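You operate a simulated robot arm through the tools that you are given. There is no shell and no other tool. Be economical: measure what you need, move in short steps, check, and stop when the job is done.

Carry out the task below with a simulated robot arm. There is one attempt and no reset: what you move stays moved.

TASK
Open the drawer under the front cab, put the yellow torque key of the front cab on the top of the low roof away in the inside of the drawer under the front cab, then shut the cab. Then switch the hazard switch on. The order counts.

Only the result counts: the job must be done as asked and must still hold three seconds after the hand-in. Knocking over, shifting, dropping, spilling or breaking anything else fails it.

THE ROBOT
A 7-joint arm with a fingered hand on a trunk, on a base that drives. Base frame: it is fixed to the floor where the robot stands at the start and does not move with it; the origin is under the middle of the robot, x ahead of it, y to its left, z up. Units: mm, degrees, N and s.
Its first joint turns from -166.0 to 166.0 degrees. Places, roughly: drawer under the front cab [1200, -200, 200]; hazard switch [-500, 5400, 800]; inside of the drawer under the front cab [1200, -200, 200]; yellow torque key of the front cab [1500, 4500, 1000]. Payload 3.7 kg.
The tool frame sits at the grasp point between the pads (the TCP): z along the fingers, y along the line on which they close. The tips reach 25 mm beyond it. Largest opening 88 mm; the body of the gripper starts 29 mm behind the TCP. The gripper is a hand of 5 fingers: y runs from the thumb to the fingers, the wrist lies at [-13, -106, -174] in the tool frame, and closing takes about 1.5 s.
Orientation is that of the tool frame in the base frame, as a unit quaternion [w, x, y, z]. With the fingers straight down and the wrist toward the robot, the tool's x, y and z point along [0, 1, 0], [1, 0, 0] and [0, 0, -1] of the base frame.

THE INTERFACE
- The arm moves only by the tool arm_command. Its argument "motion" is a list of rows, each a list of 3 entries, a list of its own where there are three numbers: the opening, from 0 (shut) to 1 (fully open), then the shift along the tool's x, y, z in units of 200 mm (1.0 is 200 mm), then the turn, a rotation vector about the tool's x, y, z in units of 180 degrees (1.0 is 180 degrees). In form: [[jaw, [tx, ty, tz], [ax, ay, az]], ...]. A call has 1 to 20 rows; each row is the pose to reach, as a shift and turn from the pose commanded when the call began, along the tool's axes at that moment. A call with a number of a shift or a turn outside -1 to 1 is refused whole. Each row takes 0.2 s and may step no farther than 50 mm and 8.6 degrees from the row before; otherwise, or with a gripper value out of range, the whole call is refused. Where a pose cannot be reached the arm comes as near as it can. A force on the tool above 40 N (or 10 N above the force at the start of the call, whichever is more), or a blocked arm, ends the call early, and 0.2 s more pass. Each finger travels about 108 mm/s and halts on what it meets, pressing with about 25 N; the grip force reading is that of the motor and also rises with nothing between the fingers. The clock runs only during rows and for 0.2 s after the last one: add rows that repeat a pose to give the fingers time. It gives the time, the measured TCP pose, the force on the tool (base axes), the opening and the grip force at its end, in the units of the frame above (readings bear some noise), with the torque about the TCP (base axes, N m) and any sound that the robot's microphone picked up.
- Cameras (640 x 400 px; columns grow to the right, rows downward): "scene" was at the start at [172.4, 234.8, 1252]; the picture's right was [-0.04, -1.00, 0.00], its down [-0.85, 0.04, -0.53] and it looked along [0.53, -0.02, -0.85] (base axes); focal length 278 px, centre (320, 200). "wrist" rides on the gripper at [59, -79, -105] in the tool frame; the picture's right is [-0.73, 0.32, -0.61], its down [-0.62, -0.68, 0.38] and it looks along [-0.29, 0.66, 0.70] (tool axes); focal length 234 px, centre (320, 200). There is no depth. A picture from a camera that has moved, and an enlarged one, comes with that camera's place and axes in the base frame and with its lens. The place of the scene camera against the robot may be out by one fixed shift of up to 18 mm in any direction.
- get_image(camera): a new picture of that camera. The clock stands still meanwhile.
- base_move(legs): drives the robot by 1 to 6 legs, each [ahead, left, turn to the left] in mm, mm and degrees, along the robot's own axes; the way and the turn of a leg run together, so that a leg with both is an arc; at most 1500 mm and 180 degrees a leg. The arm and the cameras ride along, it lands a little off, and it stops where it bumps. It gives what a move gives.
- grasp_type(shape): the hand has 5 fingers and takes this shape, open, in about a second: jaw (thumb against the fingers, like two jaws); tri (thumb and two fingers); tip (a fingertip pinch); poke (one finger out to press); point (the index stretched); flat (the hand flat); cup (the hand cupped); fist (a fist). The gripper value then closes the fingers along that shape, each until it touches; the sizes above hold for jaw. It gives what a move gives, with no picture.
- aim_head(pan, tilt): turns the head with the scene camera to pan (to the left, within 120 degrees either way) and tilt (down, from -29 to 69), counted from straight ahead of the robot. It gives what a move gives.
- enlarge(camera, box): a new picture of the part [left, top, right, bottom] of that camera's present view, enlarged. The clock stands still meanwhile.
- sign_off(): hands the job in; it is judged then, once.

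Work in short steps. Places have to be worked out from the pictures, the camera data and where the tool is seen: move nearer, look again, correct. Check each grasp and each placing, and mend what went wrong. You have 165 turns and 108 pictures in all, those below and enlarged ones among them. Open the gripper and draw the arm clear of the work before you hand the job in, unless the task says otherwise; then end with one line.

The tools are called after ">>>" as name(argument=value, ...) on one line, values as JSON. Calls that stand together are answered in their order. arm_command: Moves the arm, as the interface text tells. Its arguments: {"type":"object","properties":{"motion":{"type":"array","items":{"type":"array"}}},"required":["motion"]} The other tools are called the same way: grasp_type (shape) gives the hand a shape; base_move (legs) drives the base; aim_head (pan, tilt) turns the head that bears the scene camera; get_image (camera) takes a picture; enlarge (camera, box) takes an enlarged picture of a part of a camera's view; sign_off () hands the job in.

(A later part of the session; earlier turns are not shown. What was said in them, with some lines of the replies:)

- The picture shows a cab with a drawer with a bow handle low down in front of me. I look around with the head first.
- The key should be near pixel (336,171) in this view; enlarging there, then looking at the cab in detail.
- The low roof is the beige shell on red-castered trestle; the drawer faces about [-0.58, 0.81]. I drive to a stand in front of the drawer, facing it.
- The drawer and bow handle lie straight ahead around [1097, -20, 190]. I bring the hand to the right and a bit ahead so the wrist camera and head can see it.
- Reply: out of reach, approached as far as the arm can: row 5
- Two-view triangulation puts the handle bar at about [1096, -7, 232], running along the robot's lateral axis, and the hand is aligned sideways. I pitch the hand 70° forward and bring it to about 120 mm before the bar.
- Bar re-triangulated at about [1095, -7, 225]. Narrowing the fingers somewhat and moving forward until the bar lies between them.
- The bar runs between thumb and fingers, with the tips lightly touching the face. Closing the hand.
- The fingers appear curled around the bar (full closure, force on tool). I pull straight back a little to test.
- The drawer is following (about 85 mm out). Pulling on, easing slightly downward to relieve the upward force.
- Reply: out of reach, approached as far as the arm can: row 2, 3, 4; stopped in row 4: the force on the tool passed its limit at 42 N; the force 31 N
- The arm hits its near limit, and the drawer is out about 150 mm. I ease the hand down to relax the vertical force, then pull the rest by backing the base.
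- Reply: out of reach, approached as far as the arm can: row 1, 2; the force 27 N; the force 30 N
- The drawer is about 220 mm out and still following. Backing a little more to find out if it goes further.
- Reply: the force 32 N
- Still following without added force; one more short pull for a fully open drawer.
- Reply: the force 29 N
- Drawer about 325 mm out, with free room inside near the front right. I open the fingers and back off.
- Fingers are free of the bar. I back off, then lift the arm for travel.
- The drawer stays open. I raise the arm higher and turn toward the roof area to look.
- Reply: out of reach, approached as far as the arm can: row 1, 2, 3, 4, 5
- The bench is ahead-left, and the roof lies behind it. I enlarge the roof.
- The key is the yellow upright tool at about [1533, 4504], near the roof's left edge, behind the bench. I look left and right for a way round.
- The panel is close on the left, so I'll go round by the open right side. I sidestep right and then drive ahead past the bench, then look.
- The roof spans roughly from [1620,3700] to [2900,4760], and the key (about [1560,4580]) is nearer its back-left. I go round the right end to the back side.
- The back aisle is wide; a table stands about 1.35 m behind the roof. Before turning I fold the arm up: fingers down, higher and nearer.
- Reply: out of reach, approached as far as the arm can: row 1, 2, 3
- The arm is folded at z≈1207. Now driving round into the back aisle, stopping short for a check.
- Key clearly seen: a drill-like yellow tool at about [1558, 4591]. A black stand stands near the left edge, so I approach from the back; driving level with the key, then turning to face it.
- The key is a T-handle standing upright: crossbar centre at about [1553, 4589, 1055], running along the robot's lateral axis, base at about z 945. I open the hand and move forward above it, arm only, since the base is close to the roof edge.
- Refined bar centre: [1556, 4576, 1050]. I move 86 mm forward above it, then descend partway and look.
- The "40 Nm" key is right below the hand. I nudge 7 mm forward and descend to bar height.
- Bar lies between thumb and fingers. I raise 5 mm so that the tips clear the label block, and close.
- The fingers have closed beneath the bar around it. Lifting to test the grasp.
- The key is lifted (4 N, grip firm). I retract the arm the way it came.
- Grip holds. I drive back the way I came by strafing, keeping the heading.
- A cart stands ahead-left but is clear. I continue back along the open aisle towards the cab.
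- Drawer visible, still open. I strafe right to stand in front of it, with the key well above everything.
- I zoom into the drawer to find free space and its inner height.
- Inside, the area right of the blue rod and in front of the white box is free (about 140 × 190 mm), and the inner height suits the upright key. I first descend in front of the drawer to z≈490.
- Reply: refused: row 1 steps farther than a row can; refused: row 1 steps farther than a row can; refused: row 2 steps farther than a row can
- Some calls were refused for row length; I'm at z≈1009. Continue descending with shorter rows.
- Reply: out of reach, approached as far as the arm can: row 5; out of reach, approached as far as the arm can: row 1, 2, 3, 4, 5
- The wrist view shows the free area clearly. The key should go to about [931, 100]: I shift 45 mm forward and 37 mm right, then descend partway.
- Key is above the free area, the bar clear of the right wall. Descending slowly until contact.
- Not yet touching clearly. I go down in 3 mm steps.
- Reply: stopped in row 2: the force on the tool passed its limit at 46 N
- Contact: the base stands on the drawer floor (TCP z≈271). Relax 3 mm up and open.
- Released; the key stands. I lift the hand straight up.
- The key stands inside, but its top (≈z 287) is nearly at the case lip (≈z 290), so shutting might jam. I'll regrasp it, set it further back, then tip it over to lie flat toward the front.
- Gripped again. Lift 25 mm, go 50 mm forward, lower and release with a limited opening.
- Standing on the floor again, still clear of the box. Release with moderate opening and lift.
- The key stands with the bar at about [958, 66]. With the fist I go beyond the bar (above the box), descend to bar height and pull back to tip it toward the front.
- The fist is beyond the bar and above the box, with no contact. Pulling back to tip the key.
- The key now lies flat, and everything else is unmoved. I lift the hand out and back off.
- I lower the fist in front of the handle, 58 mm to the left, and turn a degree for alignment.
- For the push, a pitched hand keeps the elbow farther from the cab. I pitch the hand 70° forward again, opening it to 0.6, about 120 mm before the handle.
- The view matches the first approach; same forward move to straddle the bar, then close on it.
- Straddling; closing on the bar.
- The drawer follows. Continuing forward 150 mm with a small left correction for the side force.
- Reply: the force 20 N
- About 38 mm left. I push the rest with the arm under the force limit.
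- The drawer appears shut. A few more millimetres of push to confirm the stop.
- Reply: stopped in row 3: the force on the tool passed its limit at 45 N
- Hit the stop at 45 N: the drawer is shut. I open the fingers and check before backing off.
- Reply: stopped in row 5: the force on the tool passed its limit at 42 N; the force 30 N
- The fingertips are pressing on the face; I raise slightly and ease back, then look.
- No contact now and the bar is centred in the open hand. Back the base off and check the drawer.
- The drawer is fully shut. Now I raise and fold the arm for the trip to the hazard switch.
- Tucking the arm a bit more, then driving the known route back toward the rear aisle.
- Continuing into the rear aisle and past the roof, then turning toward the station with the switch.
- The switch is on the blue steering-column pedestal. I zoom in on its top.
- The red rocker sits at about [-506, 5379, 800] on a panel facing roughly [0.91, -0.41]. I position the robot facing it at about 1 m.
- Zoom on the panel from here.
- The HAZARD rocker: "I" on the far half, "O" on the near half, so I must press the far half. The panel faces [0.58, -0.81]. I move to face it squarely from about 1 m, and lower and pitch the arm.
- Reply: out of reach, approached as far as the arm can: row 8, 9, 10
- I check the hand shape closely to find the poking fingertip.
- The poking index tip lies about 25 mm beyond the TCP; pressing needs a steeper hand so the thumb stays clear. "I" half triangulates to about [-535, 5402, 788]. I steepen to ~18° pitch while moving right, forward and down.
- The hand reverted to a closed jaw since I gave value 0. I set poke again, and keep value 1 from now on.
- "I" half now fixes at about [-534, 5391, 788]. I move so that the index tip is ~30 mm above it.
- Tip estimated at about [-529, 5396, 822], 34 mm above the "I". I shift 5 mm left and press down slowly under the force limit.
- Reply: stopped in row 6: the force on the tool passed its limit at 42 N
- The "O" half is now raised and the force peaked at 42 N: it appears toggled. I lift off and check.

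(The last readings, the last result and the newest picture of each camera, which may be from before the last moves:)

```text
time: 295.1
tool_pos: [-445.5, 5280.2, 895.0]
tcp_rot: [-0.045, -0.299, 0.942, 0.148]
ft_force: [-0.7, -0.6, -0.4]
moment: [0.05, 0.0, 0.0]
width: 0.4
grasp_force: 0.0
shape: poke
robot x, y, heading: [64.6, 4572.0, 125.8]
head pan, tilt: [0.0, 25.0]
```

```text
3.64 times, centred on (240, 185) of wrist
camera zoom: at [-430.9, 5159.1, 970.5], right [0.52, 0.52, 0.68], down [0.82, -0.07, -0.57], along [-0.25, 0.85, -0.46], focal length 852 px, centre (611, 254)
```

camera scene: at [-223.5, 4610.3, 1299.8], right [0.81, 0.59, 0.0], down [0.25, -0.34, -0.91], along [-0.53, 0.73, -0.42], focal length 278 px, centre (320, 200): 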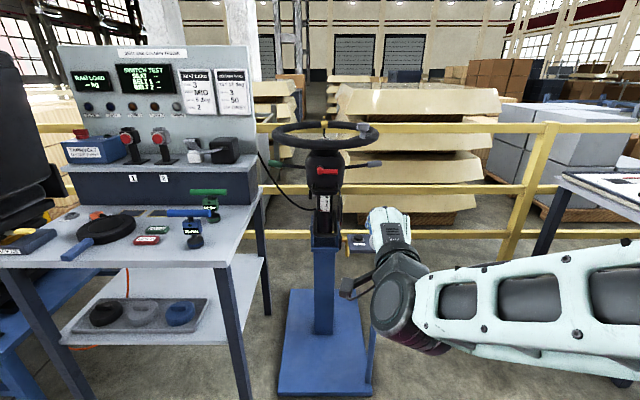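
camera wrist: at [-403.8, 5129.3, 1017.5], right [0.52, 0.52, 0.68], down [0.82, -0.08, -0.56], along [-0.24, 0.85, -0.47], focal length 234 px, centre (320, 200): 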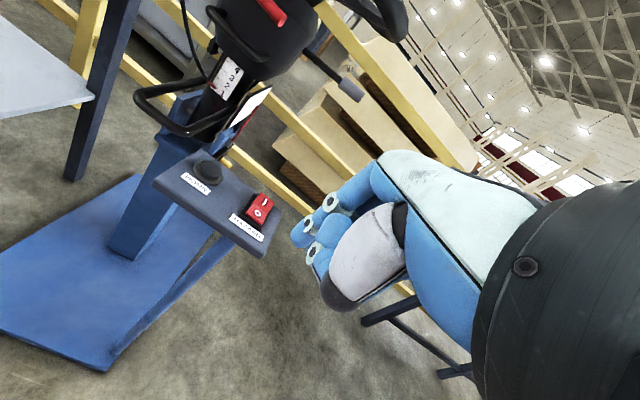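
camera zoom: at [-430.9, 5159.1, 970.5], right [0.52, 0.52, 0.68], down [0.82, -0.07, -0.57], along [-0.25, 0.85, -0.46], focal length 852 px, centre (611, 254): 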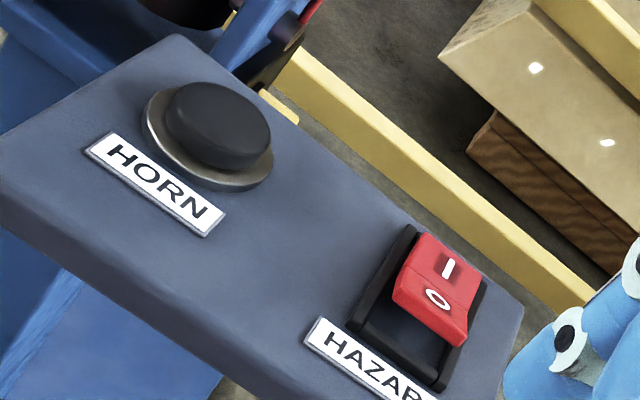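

The rocker has latched with "I" down, so the hazard is on. I back away and open the hand.

>>> base_move(legs=[[-250, 0, 0]])

>>> grasp_type(shape="jaw")

>>> enlarge(camera="scene", box=[260, 100, 480, 280])

```text
time: 296.9
tool_pos: [-298.2, 5082.0, 895.8]
tcp_rot: [-0.045, -0.3, 0.942, 0.146]
ft_force: [-0.2, -1.0, 0.3]
moment: [0.01, 0.02, 0.0]
width: 0.0
grasp_force: 0.1
shape: poke
robot x, y, heading: [210.1, 4376.1, 125.6]
head pan, tilt: [0.0, 25.0]
```

```text
time: 297.8
tool_pos: [-300.4, 5081.9, 896.0]
tcp_rot: [-0.045, -0.3, 0.942, 0.147]
ft_force: [-0.7, -0.7, 0.3]
moment: [0.03, -0.02, 0.02]
width: 87.7
grasp_force: 0.0
shape: jaw
robot x, y, heading: [216.1, 4373.3, 125.9]
head pan, tilt: [0.0, 25.0]
```

```text
2.22 times, centred on (370, 190) of scene
camera zoom: at [-79.2, 4411.3, 1299.8], right [0.81, 0.59, 0.0], down [0.25, -0.34, -0.91], along [-0.53, 0.73, -0.42], focal length 617 px, centre (209, 222)
```

zoom: 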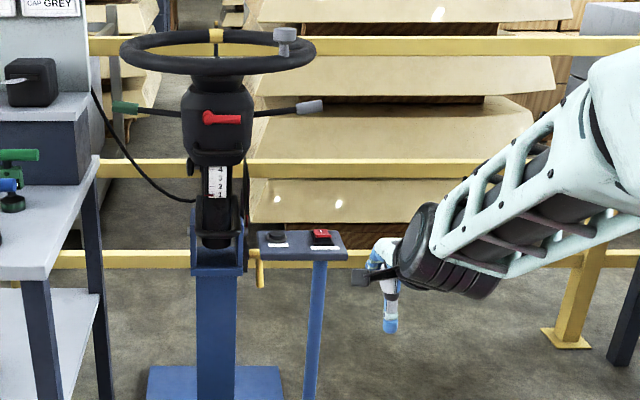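

The switch is on, the hand is open and the arm is clear, so I hand in the job.

>>> sign_off()

```text
The job is handed in.
```

The yellow 40 Nm torque key is lying in the drawer under the front cab and the drawer is shut. I then switched the hazard switch on. I read "shut the cab" as shutting that drawer. The job is handed in.
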